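You operate a simulated robot arm through the tools that you are given. There is no shell and no other tool.

You are at the controls of a simulated robot arm. One attempt, no reset.

JOB
Turn the foaming small pan off, stir it smooth and cover it.
Fine: no foam or brown specks; paddle back; let nothing boil over.

The check looks at the end state, three seconds after you hand in, the way a careful person would. Anything else that was tipped, shoved, dropped, spilled or broken makes it a failure. Lids that push on must go on centred and level and be pressed home; caps that screw on are set level and turned clockwise until they are tight.

ROBOT AND FRAMES
A 6-joint arm with a two-finger gripper, fixed in place. Base frame: the origin is at the foot of the arm, x ahead of it, y to its left, z up. Lengths are in mm, angles in degrees, forces in N, time in s.
Its first joint turns from -166.0 to 166.0 degrees. Payload 2.45 kg.
Tool frame: the origin (TCP) lies between the finger pads and is the grasp point; the fingertips stand 20 mm ahead of it; z points along the fingers, y is the line along which they close. The gripper opens to 140 mm. The gripper's body begins 168 mm behind the TCP.
Orientation is that of the tool frame in the base frame, as a unit quaternion [x, y, z, w]. With the fingers straight down and closing along the base's y, the tool's x points along the base's -x, its y along +y and its z along -z.

CONTROLS
- The arm moves only by the tool move_arm. Its argument "increments" is a list of rows, each an object of numbers (a shift or turn left out is 0, a gripper value left out holds the last): "grip": the opening in per cent of the stroke, from 0 (shut) to 100 (fully open); "x", "y", "z": the shift along the tool's x, y, z in units of 300 mm (1.0 is 300 mm); "wx", "wy", "wz": the turn, a rotation vector about the tool's x, y, z in units of 90 degrees (1.0 is 90 degrees). In form: [{"grip": .., "x": .., "y": .., "z": .., "wx": .., "wy": .., "wz": ..}, ...]. A call has 1 to 20 rows; each row is the pose to reach, as a shift and turn from the pose commanded when the call began, along the tool's axes at that moment. A call with a number of a shift or a turn outside -1 to 1 is refused whole. Each row takes 0.2 s and may step no farther than 50 mm and 8.6 degrees from the row before; otherwise, or with a gripper value out of range, the whole call is refused. Where a pose cannot be reached the arm comes as near as it can. A force on the tool above 40 N (or 10 N above the force at the start of the call, whichever is more), or a blocked arm, ends the call early, and 0.2 s more pass. The fingers move at their own pace (about 45 mm/s each) and stop on an object; they squeeze with about 24 N. The grip force told is the motor's: it shows also when the fingers shut on nothing. Time passes only in rows, and 0.2 s behind the last, so rows that repeat a pose let the fingers close. The reply holds the time, the measured pose of the TCP, the force on the tool along the base axes, the opening and the grip force, in the units named above and with some noise, with the torque about the TCP (base axes, N m) and any sound that the robot's microphone picked up, and new pictures: "views" is both (left out), scene, wrist or none.
- Cameras (640 x 400 px; columns grow to the right, rows downward): "scene" is fixed at [218.5, -649.7, 1540.9]; the picture's right is [0.85, -0.53, 0.00], its down [-0.17, -0.27, -0.95] and it looks along [0.51, 0.80, -0.32] (base axes); focal length 322 px, centre (320, 200). "wrist" rides on the gripper at [78, 11, -209] in the tool frame; the picture's right is [-0.14, 0.99, 0.00], its down [-0.92, -0.13, -0.37] and it looks along [-0.36, -0.05, 0.93] (tool axes); focal length 280 px, centre (320, 200). There is no depth. A picture from a camera that has moved, and an enlarged one, comes with that camera's place and axes in the base frame and with its lens.
- inspect(camera, box): a new picture of the part [left, top, right, bottom] of that camera's present view, enlarged. The clock stands still meanwhile.
- close_job(): hands the job in; it is judged then, once.

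Nothing tells you positions but the pictures and the camera data. Unless the task says otherwise, let go and move clear before handing in.

The tools are called after "Emit:" as name(argument=value, ...) on one line, values as JSON. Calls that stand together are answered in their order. move_arm: Moves the arm, as the interface text tells. Its arguments: {"type":"object","properties":{"increments":{"type":"array","items":{"type":"object","properties":{"grip":{"type":"number"},"x":{"type":"number"},"y":{"type":"number"},"z":{"type":"number"},"wx":{"type":"number"},"wy":{"type":"number"},"wz":{"type":"number"}}}},"views":{"type":"string","enum":["both","scene","wrist","none"]}},"required":["increments"]} The other tools are called the same way: inspect (camera, box) takes an enlarged picture of a part of a camera's view; close_job () hands the job in.

At the start:

```text
t: 0.0
tool_pos: [523.1, 214.4, 1427.2]
tool_rot: [-0.001, 1.0, 0.0, 0.001]
ft_force: [0.0, -0.6, -0.1]
ft_torque: [0.02, 0.01, 0.01]
grip_width: 139.9
grip_force: 0.0
```

scene: 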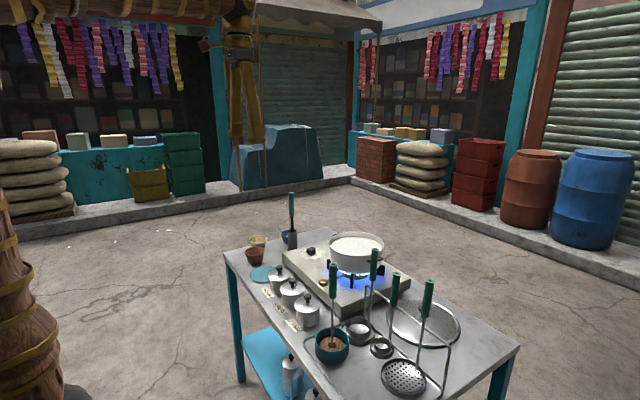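
wrist: 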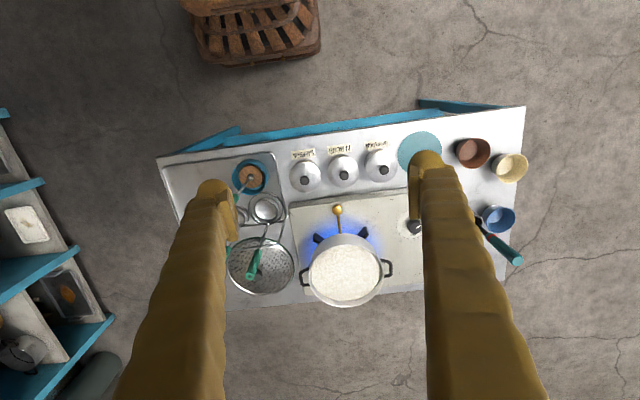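

I see a table with a burner and a foaming pan on it, lidded pots, ladles on a rack and a paddle. I'll look closer before moving.

Emit:
inspect(camera="scene", box=[220, 180, 380, 280])

Emit:
inspect(camera="scene", box=[300, 230, 530, 400])

Emit:
inspect(camera="scene", box=[220, 250, 380, 400])

Emit:
inspect(camera="wrist", box=[160, 130, 340, 310])

Emit:
inspect(camera="wrist", box=[280, 100, 540, 310])

```text
4.00 times, centred on (300, 230) of scene
camera zoom: at [218.5, -649.7, 1540.9], right [0.85, -0.53, 0.0], down [-0.17, -0.27, -0.95], along [0.51, 0.8, -0.32], focal length 1289 px, centre (400, 80)
```

zoom: 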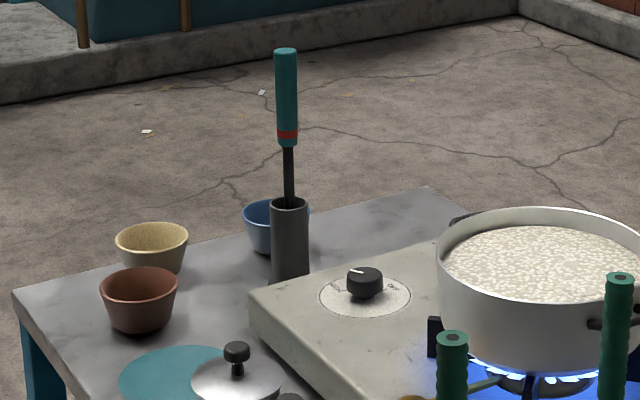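

```text
2.35 times, centred on (415, 315) of scene
camera zoom: at [218.5, -649.7, 1540.9], right [0.85, -0.53, 0.0], down [-0.17, -0.27, -0.95], along [0.51, 0.8, -0.32], focal length 758 px, centre (96, -71)
```

zoom: 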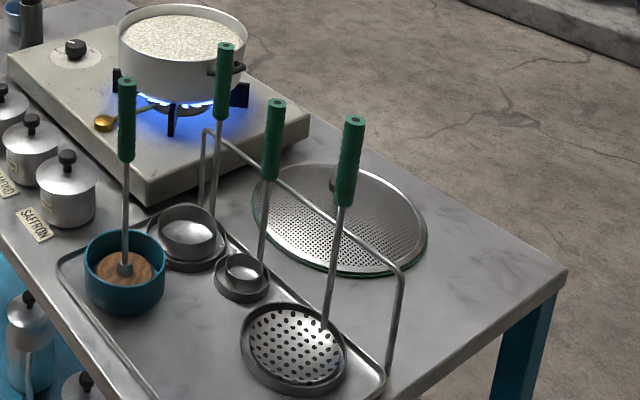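

```text
2.67 times, centred on (300, 325) of scene
camera zoom: at [218.5, -649.7, 1540.9], right [0.85, -0.53, 0.0], down [-0.17, -0.27, -0.95], along [0.51, 0.8, -0.32], focal length 860 px, centre (373, -133)
```

zoom: 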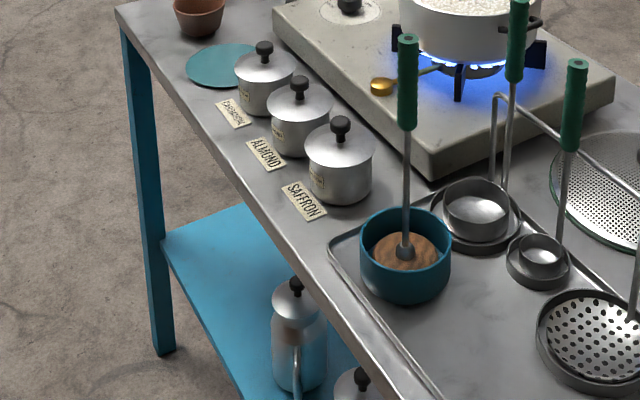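

```text
2.22 times, centred on (250, 220) of wrist
camera zoom: at [444.5, 225.0, 1636.3], right [0.14, 0.99, 0.0], down [0.92, -0.13, 0.37], along [0.37, -0.05, -0.93], focal length 623 px, centre (476, 156)
```

zoom: 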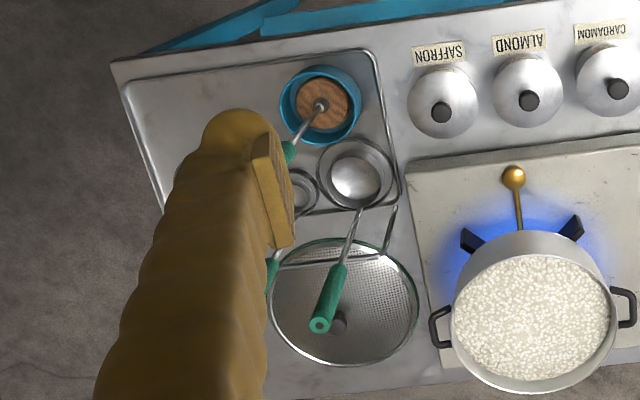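

```text
1.90 times, centred on (410, 205) of wrist
camera zoom: at [444.5, 225.0, 1636.3], right [0.14, 0.99, 0.0], down [0.92, -0.13, 0.37], along [0.37, -0.05, -0.93], focal length 534 px, centre (149, 190)
```

zoom: 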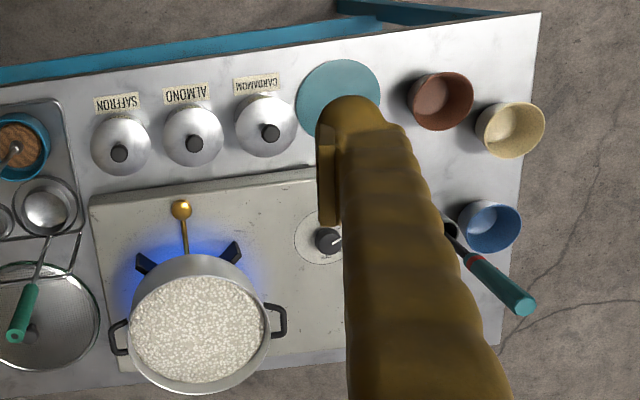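

The pan sits roughly at (950, 230) and the burner knob at roughly (878, 458, 866). Next I'll check the knob, the brass rod, the paddle and the possible lids in more detail.

Emit:
inspect(camera="scene", box=[290, 236, 340, 267])

Emit:
inspect(camera="scene", box=[310, 250, 390, 300])

Emit:
inspect(camera="wrist", box=[390, 190, 450, 250])

Emit:
inspect(camera="wrist", box=[290, 190, 400, 310])

Emit:
inspect(camera="scene", box=[270, 340, 330, 400])

Emit:
inspect(camera="scene", box=[370, 280, 470, 350])

```text
12.80 times, centred on (315, 252) of scene
camera zoom: at [218.5, -649.7, 1540.9], right [0.85, -0.53, 0.0], down [-0.17, -0.27, -0.95], along [0.51, 0.8, -0.32], focal length 4126 px, centre (384, -459)
```

zoom: 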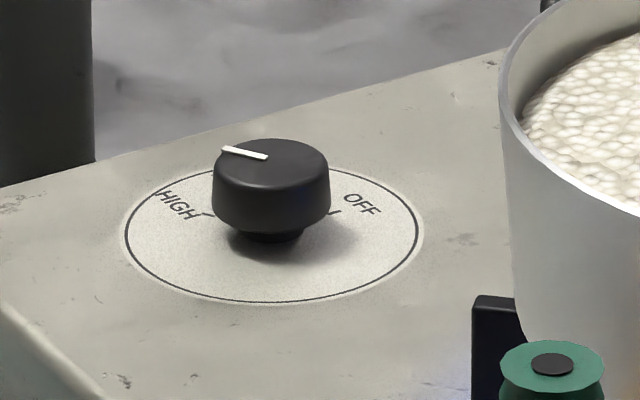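

```text
8.00 times, centred on (350, 275) of scene
camera zoom: at [218.5, -649.7, 1540.9], right [0.85, -0.53, 0.0], down [-0.17, -0.27, -0.95], along [0.51, 0.8, -0.32], focal length 2578 px, centre (80, -400)
```

zoom: 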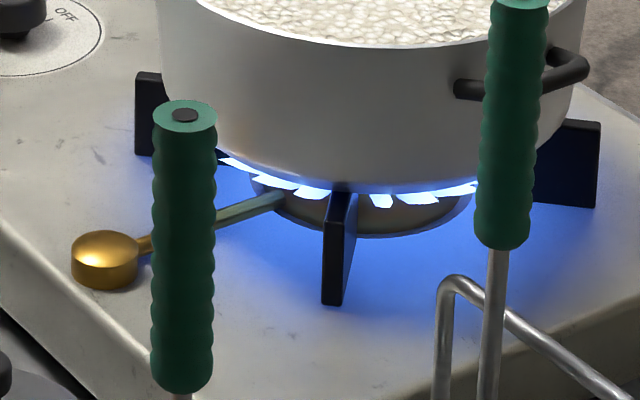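

```text
6.67 times, centred on (420, 220) of wrist
camera zoom: at [444.5, 225.0, 1636.3], right [0.14, 0.99, 0.0], down [0.92, -0.13, 0.37], along [0.37, -0.05, -0.93], focal length 1869 px, centre (-347, 67)
```

zoom: 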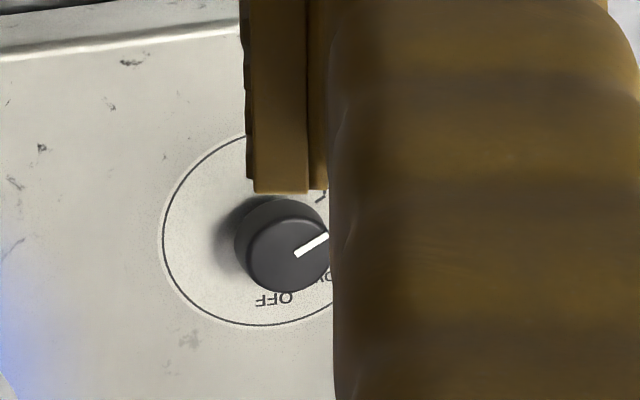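

```text
3.33 times, centred on (345, 250) of wrist
camera zoom: at [444.5, 225.0, 1636.3], right [0.14, 0.99, 0.0], down [0.92, -0.13, 0.37], along [0.37, -0.05, -0.93], focal length 935 px, centre (237, 33)
```

zoom: 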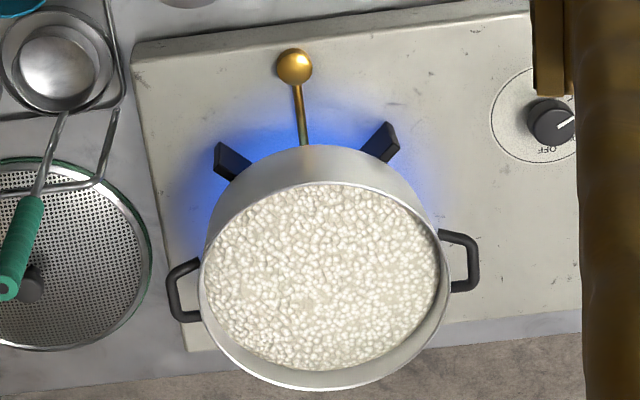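

```text
6.67 times, centred on (300, 370) of scene
camera zoom: at [218.5, -649.7, 1540.9], right [0.85, -0.53, 0.0], down [-0.17, -0.27, -0.95], along [0.51, 0.8, -0.32], focal length 2149 px, centre (453, -933)
```

zoom: 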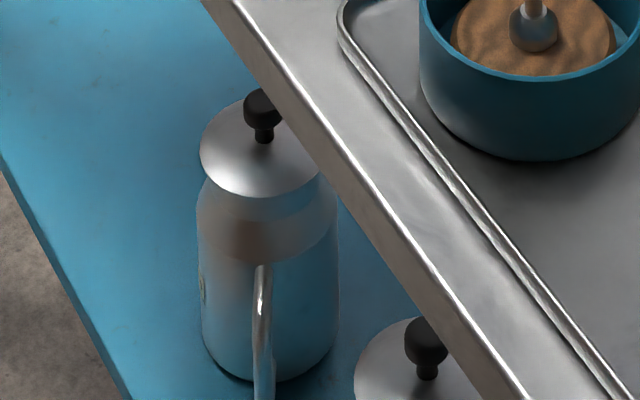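

```text
5.71 times, centred on (420, 315) of scene
camera zoom: at [218.5, -649.7, 1540.9], right [0.85, -0.53, 0.0], down [-0.17, -0.27, -0.95], along [0.51, 0.8, -0.32], focal length 1842 px, centre (-251, -457)
```

zoom: 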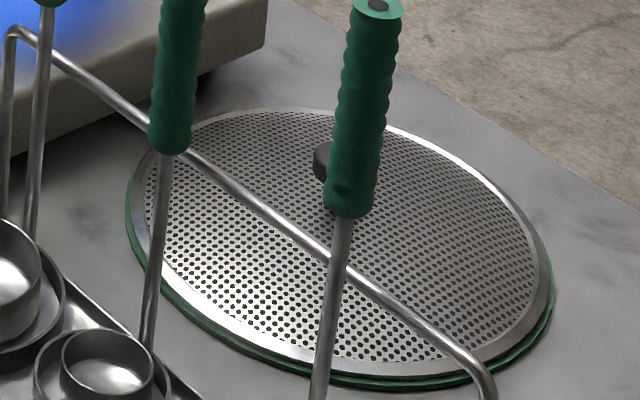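

The knob mark sits at HIGH and must turn about 105° clockwise to reach OFF. I'm moving toward it now, above all the obstacles. The paddle handle stands at roughly (871, 624) with its top near z = 1096.

Emit:
move_arm(increments=[{"grip": 55, "x": -0.117, "y": 0.083, "z": 0.0625}, {"x": -0.233, "y": 0.167, "z": 0.125}, {"x": -0.35, "y": 0.25, "z": 0.1875}, {"x": -0.467, "y": 0.333, "z": 0.25}, {"x": -0.583, "y": 0.417, "z": 0.3125}, {"x": -0.7, "y": 0.5, "z": 0.375}, {"x": -0.817, "y": 0.583, "z": 0.4375}, {"x": -0.933, "y": 0.667, "z": 0.5}])

```text
t: 1.8
tool_pos: [805.2, 415.5, 1277.5]
tool_rot: [-0.001, 1.0, 0.0, 0.001]
ft_force: [-0.4, -0.2, 0.3]
ft_torque: [0.03, -0.1, -0.04]
grip_width: 77.0
grip_force: 0.1
camera wrist: at [725.1, 426.2, 1486.5], right [0.14, 0.99, 0.0], down [0.92, -0.13, 0.37], along [0.37, -0.05, -0.93], focal length 280 px, centre (320, 200)
```

scene: 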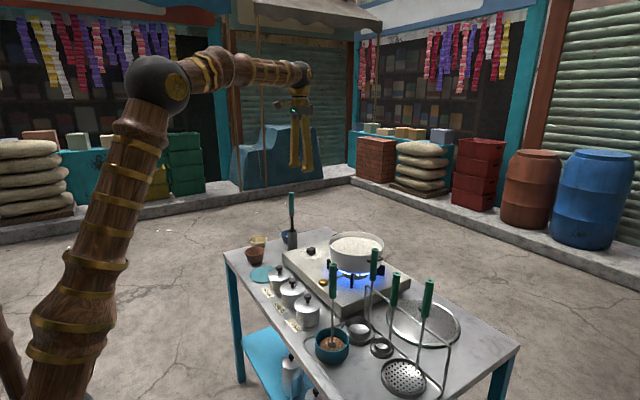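
wrist: 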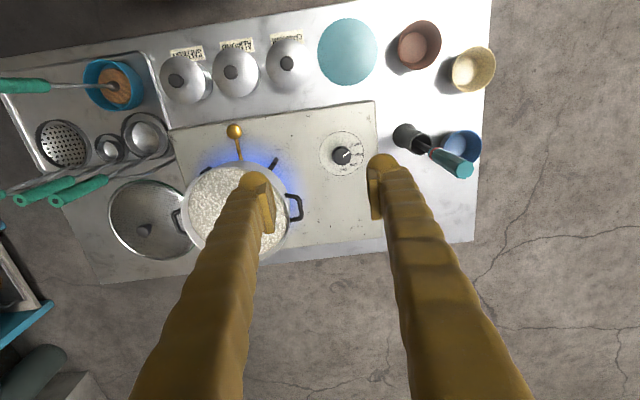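

Emit:
inspect(camera="wrist", box=[300, 110, 400, 190])

Emit:
inspect(camera="wrist", box=[0, 50, 200, 270])

Emit:
inspect(camera="wrist", box=[170, 110, 310, 270])

```text
5.00 times, centred on (350, 150) of wrist
camera zoom: at [725.1, 426.2, 1486.5], right [0.14, 0.99, 0.0], down [0.92, -0.13, 0.37], along [0.37, -0.05, -0.93], focal length 1402 px, centre (170, 450)
```

zoom: 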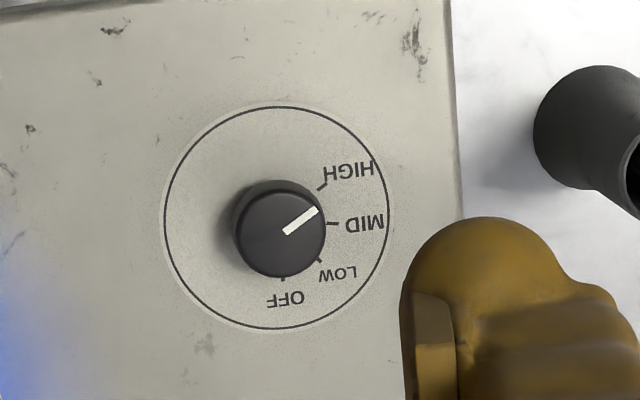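

```text
1.82 times, centred on (100, 160) of wrist
camera zoom: at [725.1, 426.2, 1486.5], right [0.14, 0.99, 0.0], down [0.92, -0.13, 0.37], along [0.37, -0.05, -0.93], focal length 510 px, centre (720, 273)
```

zoom: 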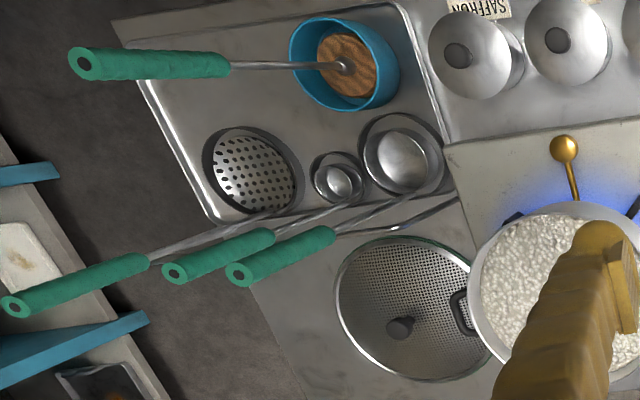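

```text
2.50 times, centred on (240, 190) of wrist
camera zoom: at [725.1, 426.2, 1486.5], right [0.14, 0.99, 0.0], down [0.92, -0.13, 0.37], along [0.37, -0.05, -0.93], focal length 701 px, centre (520, 225)
```

zoom: 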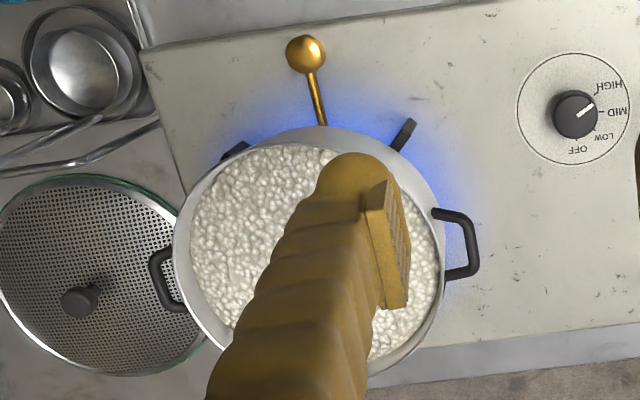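

The scale reads HIGH, MID, LOW, OFF, and OFF is about 119° clockwise from the present HIGH mark. I'll come in above the knob with the gripper turned back about 50° beforehand.

Emit:
move_arm(increments=[{"x": -0.032, "y": 0.0186, "z": 0.132, "wz": -0.078}, {"x": -0.065, "y": 0.037, "z": 0.264, "wz": -0.156}, {"x": -0.097, "y": 0.056, "z": 0.396, "wz": -0.233}, {"x": -0.13, "y": 0.074, "z": 0.528, "wz": -0.311}, {"x": -0.162, "y": 0.093, "z": 0.66, "wz": -0.389}, {"x": -0.195, "y": 0.111, "z": 0.792, "wz": -0.467}, {"x": -0.227, "y": 0.13, "z": 0.925, "wz": -0.545}])

```text
t: 3.4
tool_pos: [871.6, 452.6, 1000.1]
tool_rot: [-0.416, 0.909, 0.0, 0.001]
ft_force: [0.2, 0.0, -0.4]
ft_torque: [-0.02, -0.03, -0.01]
grip_width: 76.9
grip_force: 0.1
camera wrist: at [811.2, 400.7, 1208.6], right [-0.66, 0.75, 0.0], down [0.7, 0.61, 0.37], along [0.28, 0.24, -0.93], focal length 280 px, centre (320, 200)
```

scene: 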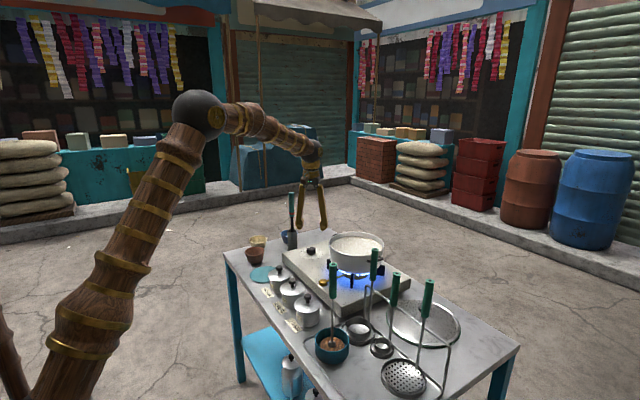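
wrist: 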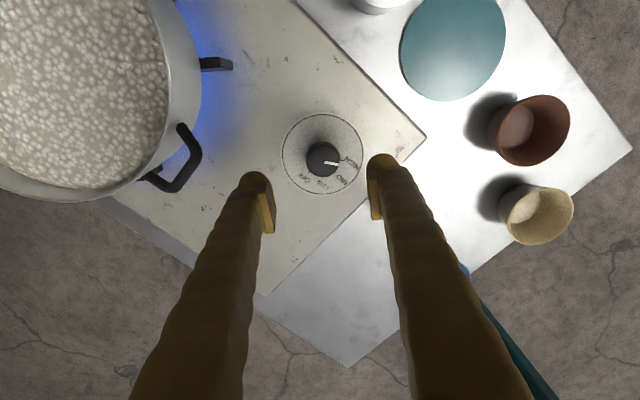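

Emit:
move_arm(increments=[{"x": -0.0083, "y": 0.0037, "z": 0.12}, {"x": -0.0083, "y": 0.0037, "z": 0.24}, {"x": -0.0083, "y": 0.0037, "z": 0.34}, {"x": -0.0083, "y": 0.0037, "z": 0.41}, {"x": -0.0083, "y": 0.0037, "z": 0.44}, {"x": -0.0083, "y": 0.0037, "z": 0.44}])

Emit:
inspect(camera="scene", box=[270, 180, 370, 280])

```text
t: 4.5
tool_pos: [874.2, 457.4, 879.4]
tool_rot: [-0.415, 0.91, 0.0, 0.003]
ft_force: [-3.6, -4.7, 8.7]
ft_torque: [0.16, 0.36, 0.31]
grip_width: 78.0
grip_force: 0.6
stopped in row 5: the force on the tool passed its limit at 58 N (the readings are from after the stop); the commanded pose is now the measured one
camera wrist: at [812.0, 404.7, 1087.1], right [-0.66, 0.75, 0.0], down [0.7, 0.61, 0.37], along [0.28, 0.24, -0.93], focal length 280 px, centre (320, 200)
```

scene: 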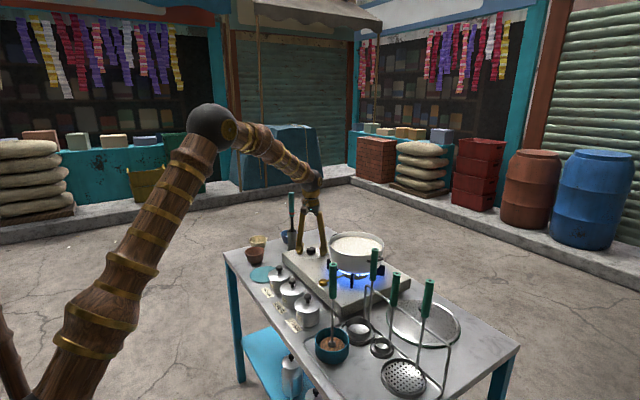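
wrist: 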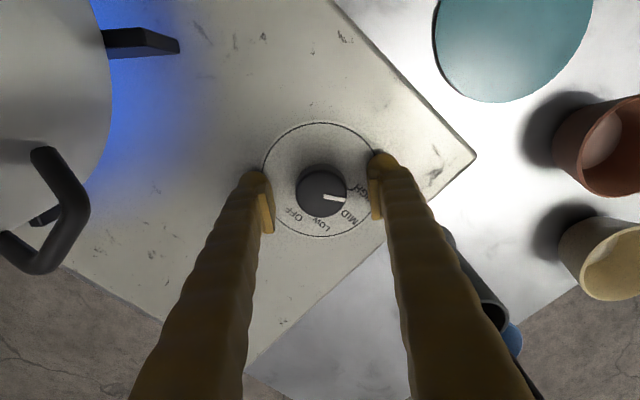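

```text
4.00 times, centred on (320, 230) of scene
camera zoom: at [218.5, -649.7, 1540.9], right [0.85, -0.53, 0.0], down [-0.17, -0.27, -0.95], along [0.51, 0.8, -0.32], focal length 1289 px, centre (320, 80)
```

zoom: 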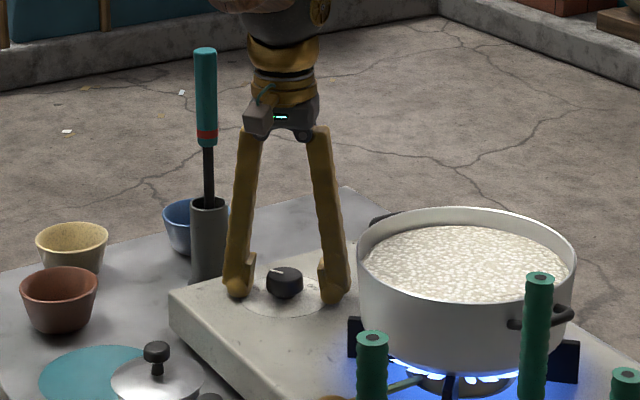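

The fingertips touched the stove top, so it lies at z ≈ 858. I'll rise a few mm, centre on the knob and close.

Emit:
move_arm(increments=[{"z": -0.015}, {"x": 0.015, "y": 0.004, "z": -0.015}, {"x": 0.015, "y": 0.004, "z": -0.015, "grip": 20}, {"x": 0.015, "y": 0.004, "z": -0.015, "grip": 10}, {"x": 0.015, "y": 0.004, "z": -0.015, "grip": 10}, {"x": 0.015, "y": 0.004, "z": -0.015, "grip": 10}])

```text
t: 5.9
tool_pos: [868.8, 454.5, 880.6]
tool_rot: [-0.415, 0.91, 0.0, 0.002]
ft_force: [0.2, -0.7, -2.6]
ft_torque: [0.0, -0.04, -0.03]
grip_width: 40.8
grip_force: 38.4
camera wrist: at [808.2, 402.4, 1090.3], right [-0.66, 0.75, 0.0], down [0.7, 0.61, 0.37], along [0.28, 0.24, -0.93], focal length 280 px, centre (320, 200)
```

scene: 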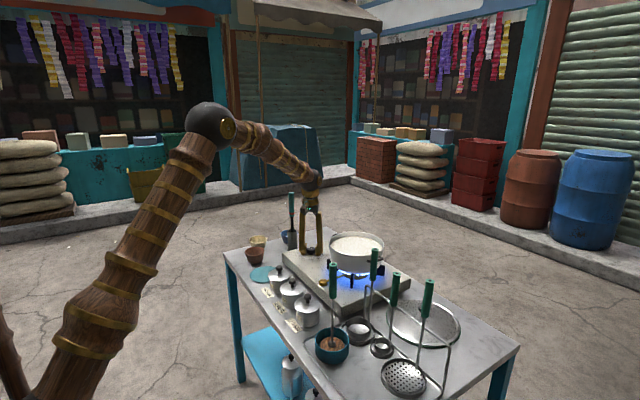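
wrist: 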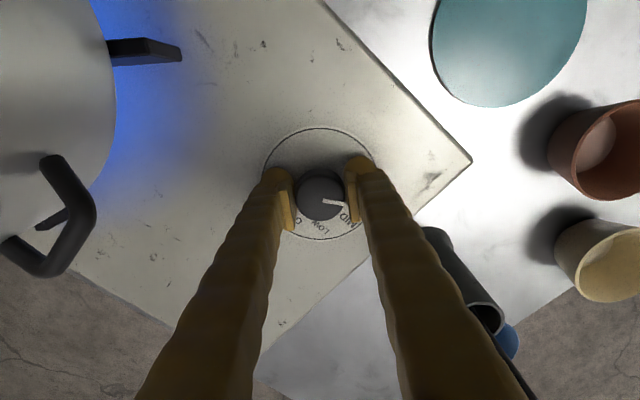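

The knob is gripped at 40.8 mm. Now I'll turn it clockwise.

Emit:
move_arm(increments=[{"wz": 0.09}, {"wz": 0.18}, {"wz": 0.27}, {"wz": 0.36}, {"wz": 0.45}, {"wz": 0.54}, {"wz": 0.63}, {"wz": 0.72}, {"wz": 0.81}, {"wz": 0.9}, {"wz": 0.98}], views="wrist")

```text
t: 8.3
tool_pos: [869.9, 455.7, 880.8]
tool_rot: [0.336, 0.942, 0.002, 0.002]
ft_force: [-1.7, 28.1, -17.6]
ft_torque: [0.14, -0.08, 0.03]
grip_width: 40.4
grip_force: 45.5
camera wrist: at [813.7, 513.2, 1090.6], right [0.73, 0.68, 0.0], down [0.63, -0.68, 0.37], along [0.25, -0.27, -0.93], focal length 280 px, centre (320, 200)
```

wrist: 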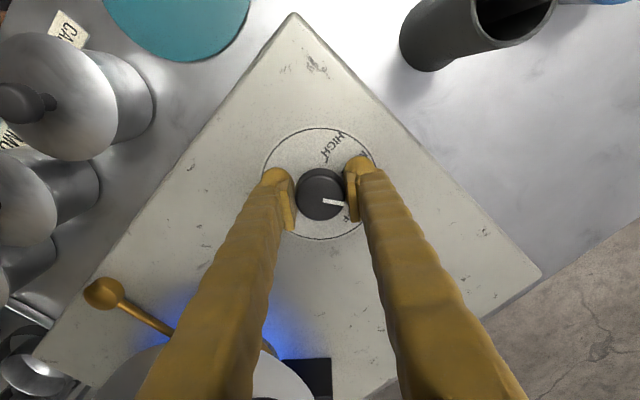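

Emit:
move_arm(increments=[{"x": 0.0032, "y": 0.0039, "z": 0.003}, {"x": 0.0032, "y": 0.0039, "z": 0.003, "wz": 0.08}, {"x": 0.0032, "y": 0.0039, "z": 0.003, "wz": 0.16}, {"x": 0.0032, "y": 0.0039, "z": 0.003, "wz": 0.24}, {"x": 0.0032, "y": 0.0039, "z": 0.003, "wz": 0.32}, {"x": 0.0032, "y": 0.0039, "z": 0.003, "wz": 0.36}])

Emit:
inspect(camera="wrist", box=[260, 120, 380, 250])

Emit:
inspect(camera="scene", box=[290, 200, 400, 290])

```text
t: 9.7
tool_pos: [869.6, 457.1, 881.1]
tool_rot: [0.584, 0.811, 0.0, 0.001]
ft_force: [-5.1, -3.5, 7.0]
ft_torque: [-0.09, 0.07, 0.9]
grip_width: 40.4
grip_force: 44.9
camera wrist: at [853.3, 533.4, 1090.8], right [0.98, 0.18, 0.0], down [0.17, -0.91, 0.37], along [0.07, -0.36, -0.93], focal length 280 px, centre (320, 200)
```

scene: 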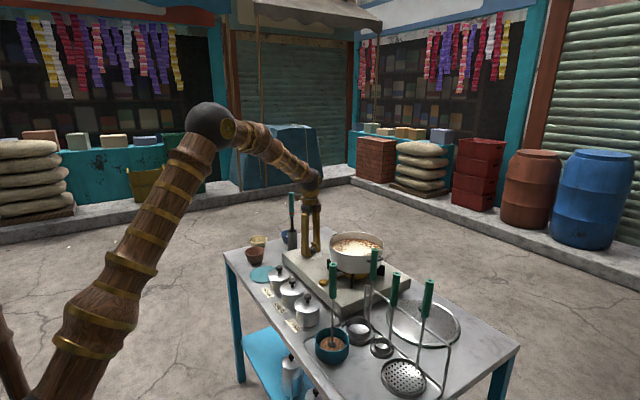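
wrist: 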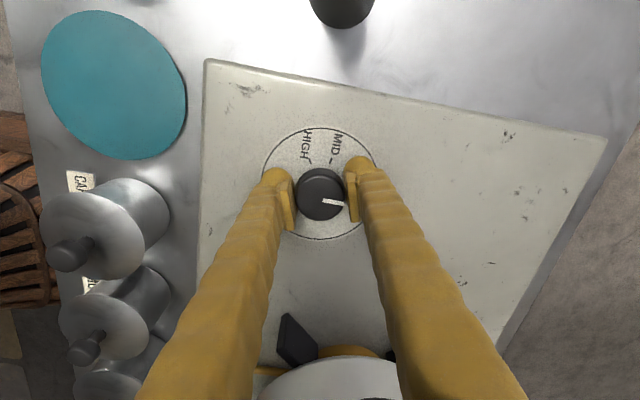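

```text
3.08 times, centred on (320, 185) of wrist
camera zoom: at [853.3, 533.4, 1090.8], right [0.98, 0.18, 0.0], down [0.17, -0.91, 0.37], along [0.07, -0.36, -0.93], focal length 863 px, centre (320, 246)
```

zoom: 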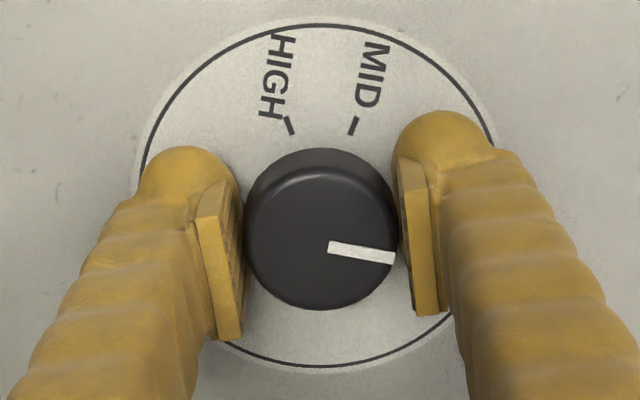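

```text
4.44 times, centred on (345, 245) of scene
camera zoom: at [218.5, -649.7, 1540.9], right [0.85, -0.53, 0.0], down [-0.17, -0.27, -0.95], along [0.51, 0.8, -0.32], focal length 1432 px, centre (209, 0)
```

zoom: 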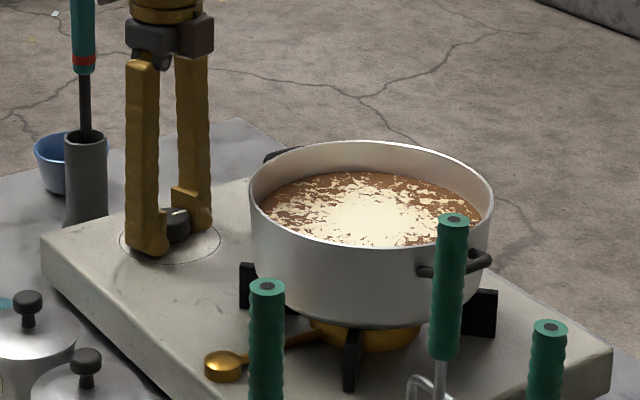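

The flame is out. I'll release the knob, rise and check the mark.

Emit:
move_arm(increments=[{"grip": 50}, {"grip": 50}, {"grip": 50, "z": -0.03}, {"z": -0.15}, {"z": -0.3}, {"z": -0.45}, {"z": -0.6}, {"z": -0.75}, {"z": -0.9}])

Emit:
inspect(camera="scene", box=[290, 236, 340, 267])

Emit:
inspect(camera="scene", box=[315, 220, 400, 290])

Emit:
inspect(camera="wrist", box=[260, 120, 380, 250])

```text
t: 11.7
tool_pos: [868.0, 456.4, 1151.6]
tool_rot: [0.584, 0.812, 0.002, 0.0]
ft_force: [0.9, 0.1, -0.9]
ft_torque: [-0.02, 0.03, 0.03]
grip_width: 70.1
grip_force: 0.0
camera wrist: at [852.2, 533.7, 1360.7], right [0.98, 0.18, 0.0], down [0.17, -0.91, 0.37], along [0.07, -0.36, -0.93], focal length 280 px, centre (320, 200)
```

scene: 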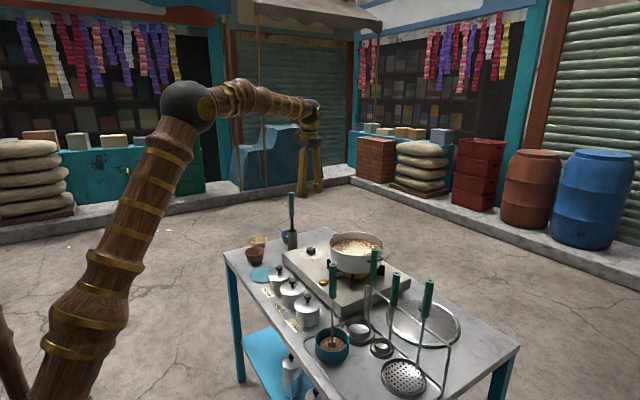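
wrist: 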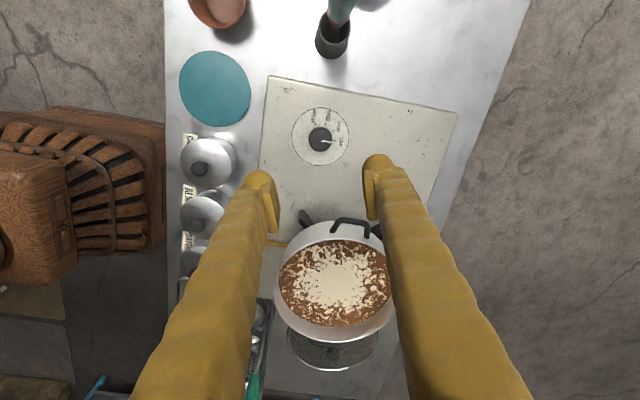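

```text
12.80 times, centred on (315, 252) of scene
camera zoom: at [218.5, -649.7, 1540.9], right [0.85, -0.53, 0.0], down [-0.17, -0.27, -0.95], along [0.51, 0.8, -0.32], focal length 4126 px, centre (384, -459)
```

zoom: 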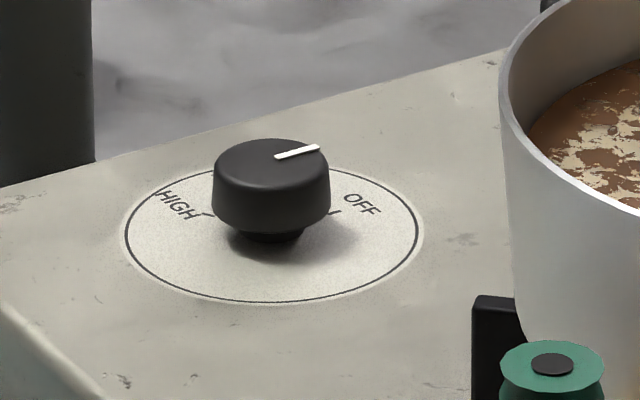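

```text
5.71 times, centred on (358, 255) of scene
camera zoom: at [218.5, -649.7, 1540.9], right [0.85, -0.53, 0.0], down [-0.17, -0.27, -0.95], along [0.51, 0.8, -0.32], focal length 1842 px, centre (106, -114)
```

zoom: 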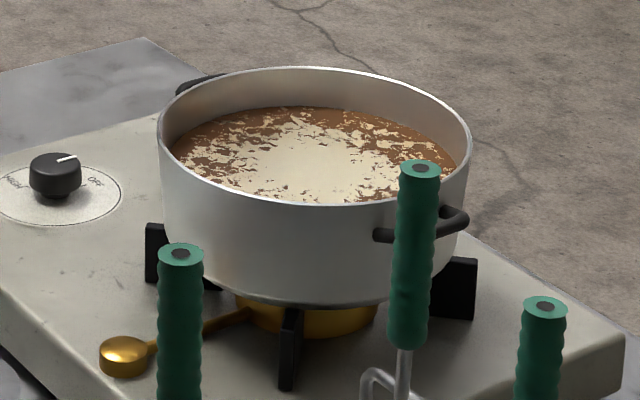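

```text
3.08 times, centred on (320, 185) of wrist
camera zoom: at [852.2, 533.7, 1360.7], right [0.98, 0.18, 0.0], down [0.17, -0.91, 0.37], along [0.07, -0.36, -0.93], focal length 863 px, centre (320, 246)
```

zoom: 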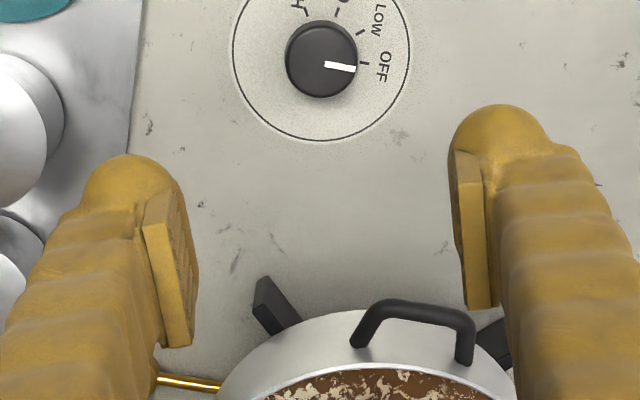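

The knob is at OFF and the foam is subsiding into a patchy brown surface. Next is the paddle in its grey holder, so I'm backing off and re-orienting to see it well.

Emit:
move_arm(increments=[{"y": -0.044, "z": -0.028, "wz": -0.082}, {"y": -0.088, "z": -0.056, "wz": -0.165}, {"y": -0.132, "z": -0.083, "wz": -0.247}, {"y": -0.176, "z": -0.111, "wz": -0.33}, {"y": -0.22, "z": -0.139, "wz": -0.412}, {"y": -0.264, "z": -0.167, "wz": -0.495}, {"y": -0.307, "z": -0.194, "wz": -0.577}, {"y": -0.351, "z": -0.222, "wz": -0.66}, {"y": -0.395, "z": -0.25, "wz": -0.742}, {"y": -0.439, "z": -0.278, "wz": -0.825}, {"y": -0.483, "z": -0.305, "wz": -0.907}, {"y": -0.527, "z": -0.333, "wz": -0.99}])

```text
t: 14.3
tool_pos: [717.1, 405.4, 1251.5]
tool_rot: [-0.153, 0.988, 0.0, 0.002]
ft_force: [0.3, 0.4, -0.3]
ft_torque: [-0.05, 0.0, 0.01]
grip_width: 70.0
grip_force: 0.1
camera wrist: at [638.0, 391.6, 1459.5], right [-0.17, 0.99, 0.0], down [0.91, 0.16, 0.37], along [0.37, 0.06, -0.93], focal length 280 px, centre (320, 200)
```

scene: 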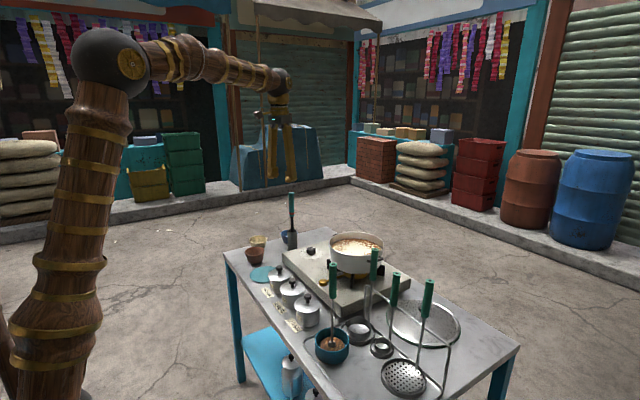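
wrist: 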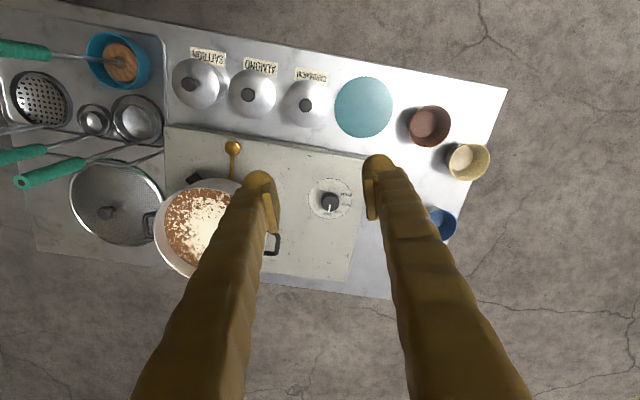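

Emit:
move_arm(increments=[{"x": -0.002, "y": 0.104, "z": 0.057, "wz": -0.067}, {"x": -0.003, "y": 0.209, "z": 0.113, "wz": -0.133}, {"x": -0.005, "y": 0.313, "z": 0.17, "wz": -0.2}], views="none")

Emit:
move_arm(increments=[{"wy": -0.083}, {"wy": -0.167}, {"wy": -0.25}, {"wy": -0.333}, {"wy": -0.417}, {"wy": -0.5}])

```text
t: 15.1
tool_pos: [692.0, 496.7, 1200.1]
tool_rot: [-0.306, 0.952, 0.0, 0.003]
ft_force: [-0.2, 0.1, 0.4]
ft_torque: [0.02, 0.0, -0.01]
grip_width: 70.0
grip_force: 0.0
```

```text
t: 16.5
tool_pos: [691.2, 495.9, 1199.0]
tool_rot: [-0.283, 0.878, 0.118, 0.367]
ft_force: [0.0, 0.2, -0.2]
ft_torque: [-0.04, 0.01, 0.02]
grip_width: 70.0
grip_force: 0.1
camera wrist: at [518.3, 386.0, 1291.0], right [-0.5, 0.86, 0.1], down [0.39, 0.12, 0.91], along [0.78, 0.49, -0.39], focal length 280 px, centre (320, 200)
```

scene: 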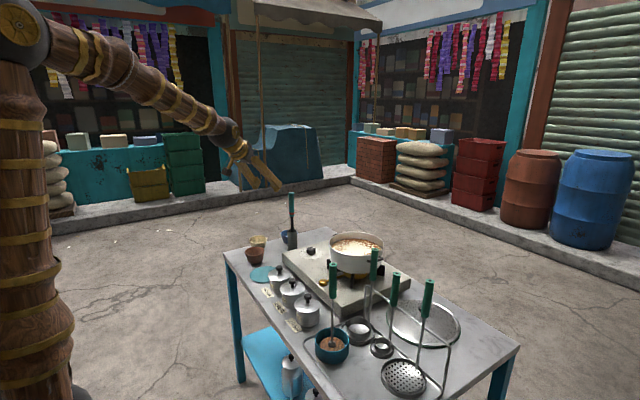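
wrist: 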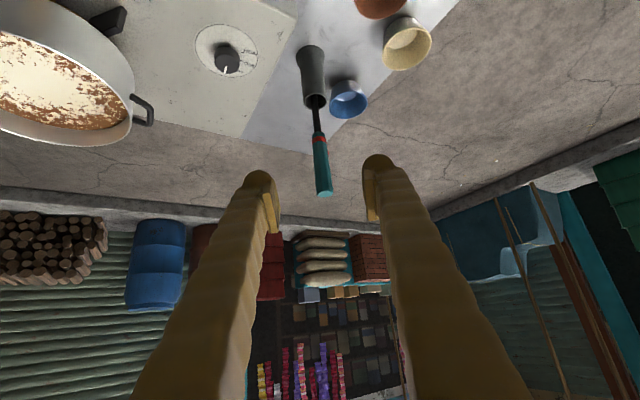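

Emit:
inspect(camera="wrist", box=[260, 20, 400, 210])

Emit:
inspect(camera="scene", box=[265, 185, 325, 255])

Emit:
inspect(camera="wrist", box=[0, 0, 160, 160])

```text
2.11 times, centred on (330, 115) of wrist
camera zoom: at [518.3, 386.0, 1291.0], right [-0.5, 0.86, 0.1], down [0.39, 0.12, 0.91], along [0.78, 0.49, -0.39], focal length 590 px, centre (299, 379)
```

zoom: 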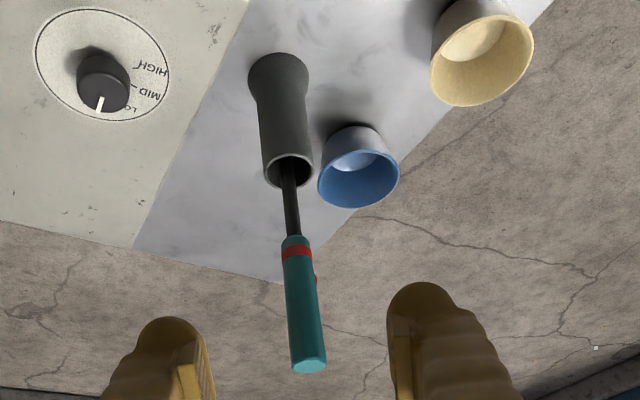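

```text
5.71 times, centred on (295, 220) of scene
camera zoom: at [218.5, -649.7, 1540.9], right [0.85, -0.53, 0.0], down [-0.17, -0.27, -0.95], along [0.51, 0.8, -0.32], focal length 1842 px, centre (463, 86)
```

zoom: 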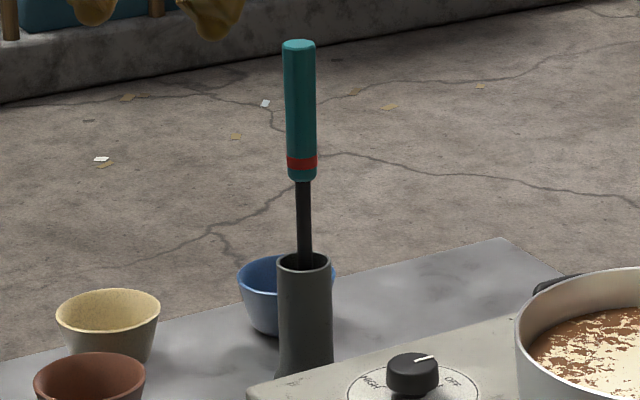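

```text
2.50 times, centred on (80, 80) of wrist
camera zoom: at [518.3, 386.0, 1291.0], right [-0.5, 0.86, 0.1], down [0.39, 0.12, 0.91], along [0.78, 0.49, -0.39], focal length 701 px, centre (920, 500)
```

zoom: 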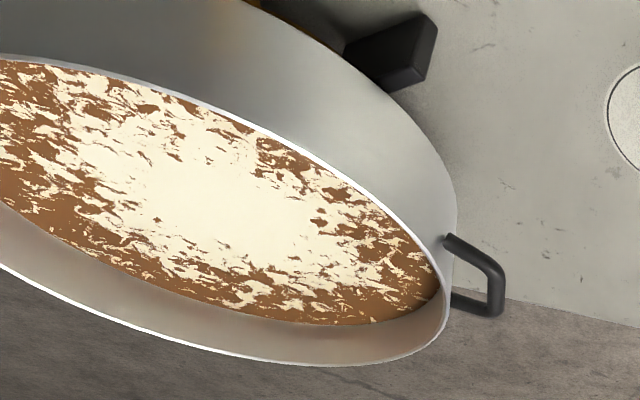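

Triangulation puts the handle top at about (868, 618, 1100), its lower end at z = 979 and the holder rim at (868, 620, 904). I'll go to a pre-grasp point with the tool at 45°.

Emit:
move_arm(increments=[{"x": -0.04, "y": -0.003, "z": 0.12}, {"x": -0.08, "y": -0.007, "z": 0.24}, {"x": -0.12, "y": -0.01, "z": 0.36}, {"x": -0.155, "y": -0.013, "z": 0.465}])

Emit:
inspect(camera="wrist", box=[220, 60, 420, 240])

Emit:
inspect(camera="scene", box=[240, 150, 340, 250])

```text
t: 17.5
tool_pos: [801.5, 569.0, 1133.9]
tool_rot: [-0.284, 0.878, 0.118, 0.367]
ft_force: [-0.3, -0.3, -0.4]
ft_torque: [-0.02, 0.0, 0.02]
grip_width: 69.8
grip_force: 0.1
camera wrist: at [628.6, 459.0, 1225.5], right [-0.5, 0.86, 0.1], down [0.39, 0.12, 0.91], along [0.78, 0.49, -0.39], focal length 280 px, centre (320, 200)
```

scene: 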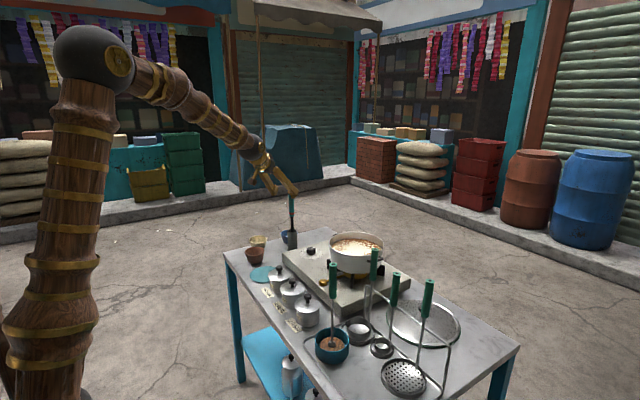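
wrist: 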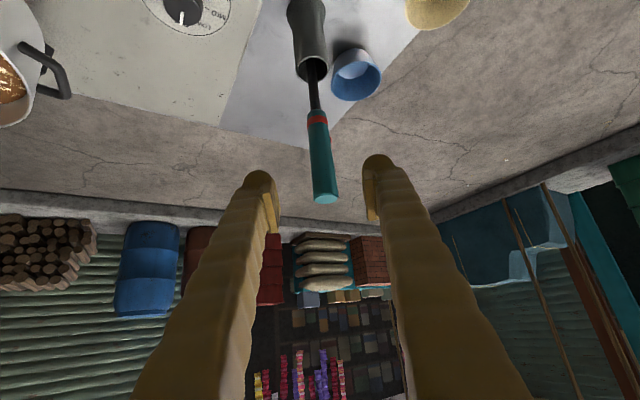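

```text
2.22 times, centred on (320, 150) of wrist
camera zoom: at [628.6, 459.0, 1225.5], right [-0.5, 0.86, 0.1], down [0.39, 0.12, 0.91], along [0.78, 0.49, -0.39], focal length 623 px, centre (320, 311)
```

zoom: 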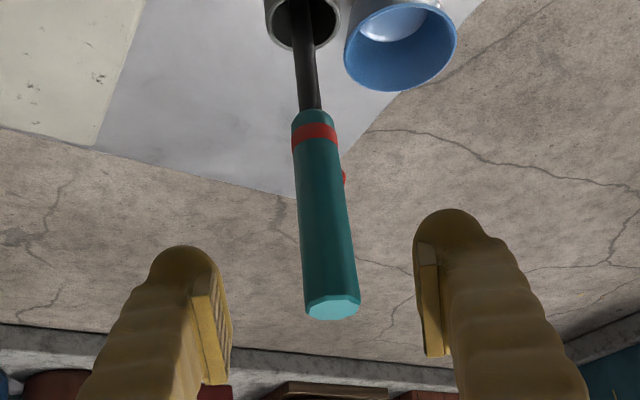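

```text
4.00 times, centred on (290, 200) of scene
camera zoom: at [218.5, -649.7, 1540.9], right [0.85, -0.53, 0.0], down [-0.17, -0.27, -0.95], along [0.51, 0.8, -0.32], focal length 1289 px, centre (440, 200)
```

zoom: 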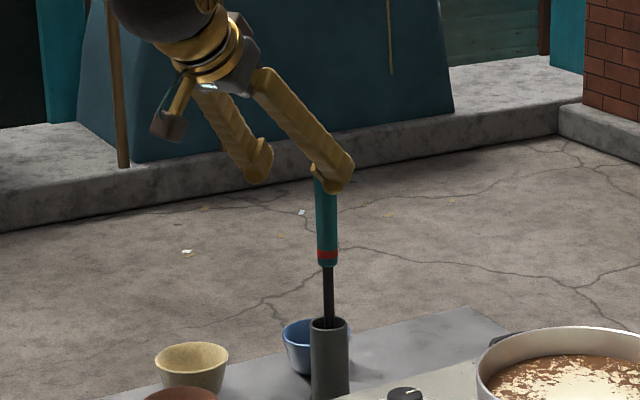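

Emit:
move_arm(increments=[{"z": 0.13}, {"z": 0.26}, {"z": 0.34}, {"z": 0.4}, {"z": 0.4, "grip": 0}, {"z": 0.4, "grip": 0}, {"z": 0.4, "grip": 0}, {"z": 0.4, "grip": 0}])

Emit:
inspect(camera="wrist", box=[220, 60, 420, 240])

Emit:
inspect(camera="scene", box=[240, 150, 340, 250])

```text
t: 19.3
tool_pos: [870.4, 618.4, 1049.0]
tool_rot: [-0.283, 0.879, 0.117, 0.367]
ft_force: [-0.4, -0.2, -0.1]
ft_torque: [0.06, 0.07, -0.03]
grip_width: 19.6
grip_force: 23.5
camera wrist: at [697.1, 509.0, 1141.2], right [-0.5, 0.86, 0.1], down [0.39, 0.12, 0.91], along [0.78, 0.49, -0.4], focal length 280 px, centre (320, 200)
```

scene: 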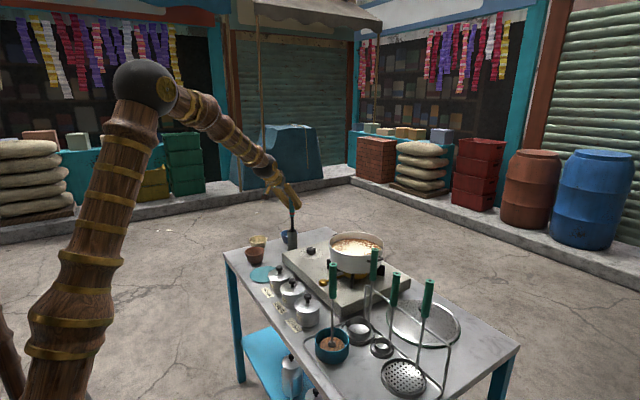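
wrist: 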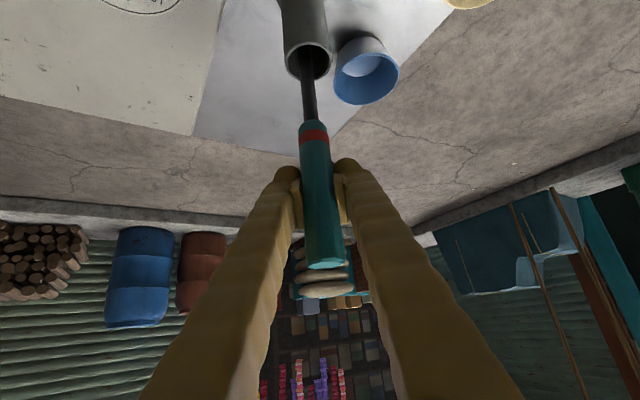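

```text
2.22 times, centred on (320, 150) of wrist
camera zoom: at [697.1, 509.0, 1141.2], right [-0.5, 0.86, 0.1], down [0.39, 0.12, 0.91], along [0.78, 0.49, -0.4], focal length 623 px, centre (320, 311)
```

zoom: 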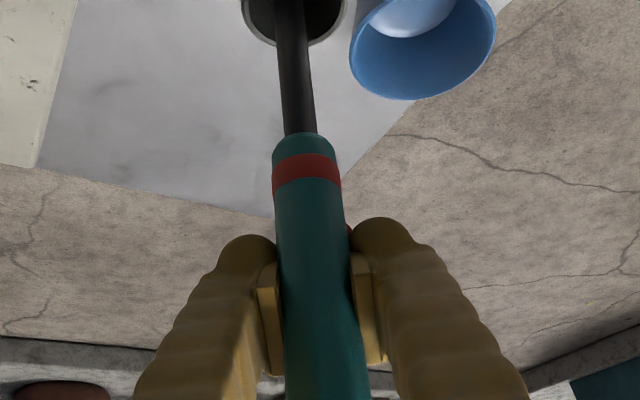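

```text
4.00 times, centred on (290, 200) of scene
camera zoom: at [218.5, -649.7, 1540.9], right [0.85, -0.53, 0.0], down [-0.17, -0.27, -0.95], along [0.51, 0.8, -0.32], focal length 1289 px, centre (440, 200)
```

zoom: 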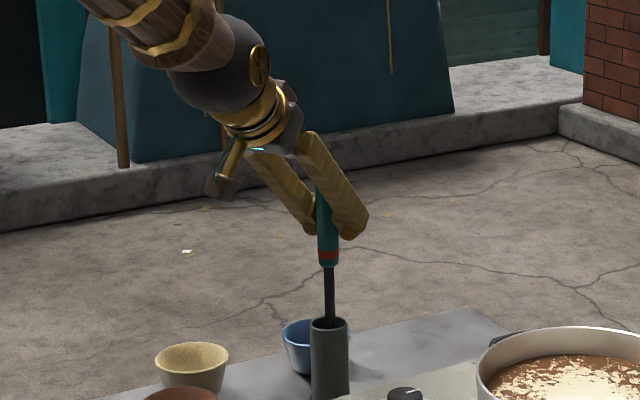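

The paddle is gripped. I'll lift it straight up out of the holder.

Emit:
move_arm(increments=[{"x": -0.04, "z": -0.0395}, {"x": -0.1, "z": -0.0987}, {"x": -0.17, "z": -0.168}, {"x": -0.24, "z": -0.237}, {"x": -0.31, "z": -0.306}])

Emit:
inspect(camera="scene", box=[240, 130, 340, 250])

Emit:
inspect(camera="wrist", box=[220, 0, 420, 200])

```text
t: 20.5
tool_pos: [869.0, 619.5, 1180.0]
tool_rot: [-0.282, 0.879, 0.117, 0.365]
ft_force: [0.0, -0.7, -1.2]
ft_torque: [0.04, -0.06, 0.0]
grip_width: 19.7
grip_force: 24.0
camera wrist: at [696.6, 509.9, 1271.7], right [-0.5, 0.86, 0.1], down [0.39, 0.12, 0.91], along [0.77, 0.49, -0.4], focal length 280 px, centre (320, 200)
```

scene: 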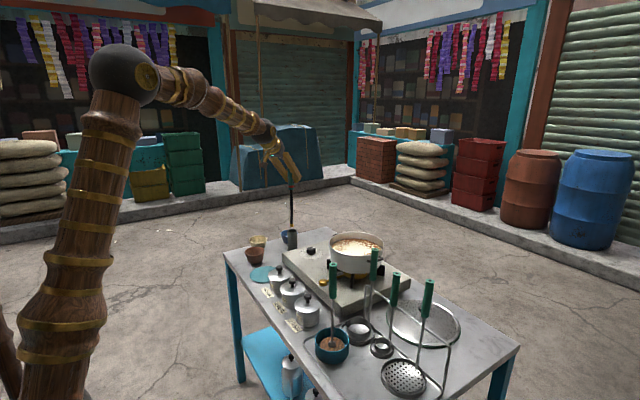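
wrist: 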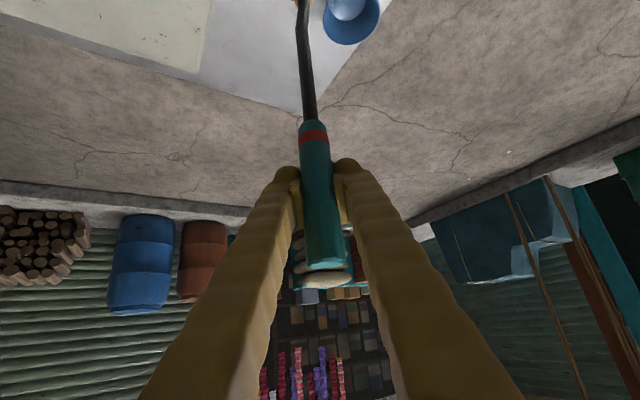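

```text
3.33 times, centred on (290, 190) of scene
camera zoom: at [218.5, -649.7, 1540.9], right [0.85, -0.53, 0.0], down [-0.17, -0.27, -0.95], along [0.51, 0.8, -0.32], focal length 1074 px, centre (420, 233)
```

zoom: 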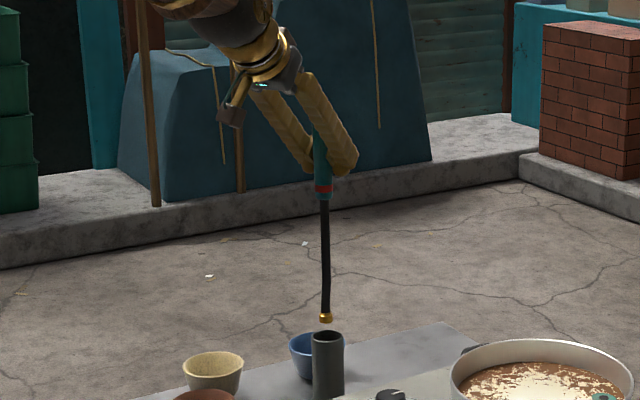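

```text
2.00 times, centred on (320, 100) of wrist
camera zoom: at [696.6, 509.9, 1271.7], right [-0.5, 0.86, 0.1], down [0.39, 0.12, 0.91], along [0.77, 0.49, -0.4], focal length 561 px, centre (320, 400)
```

zoom: 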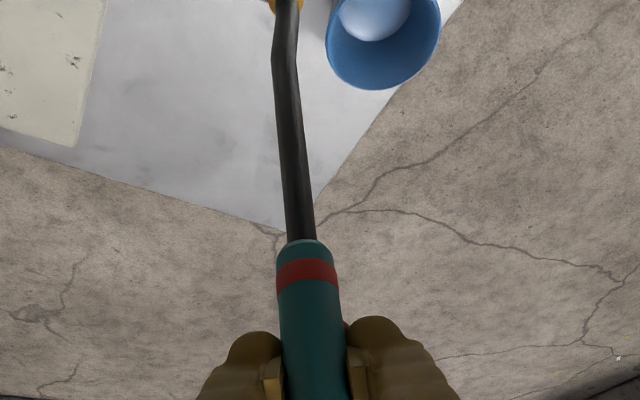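

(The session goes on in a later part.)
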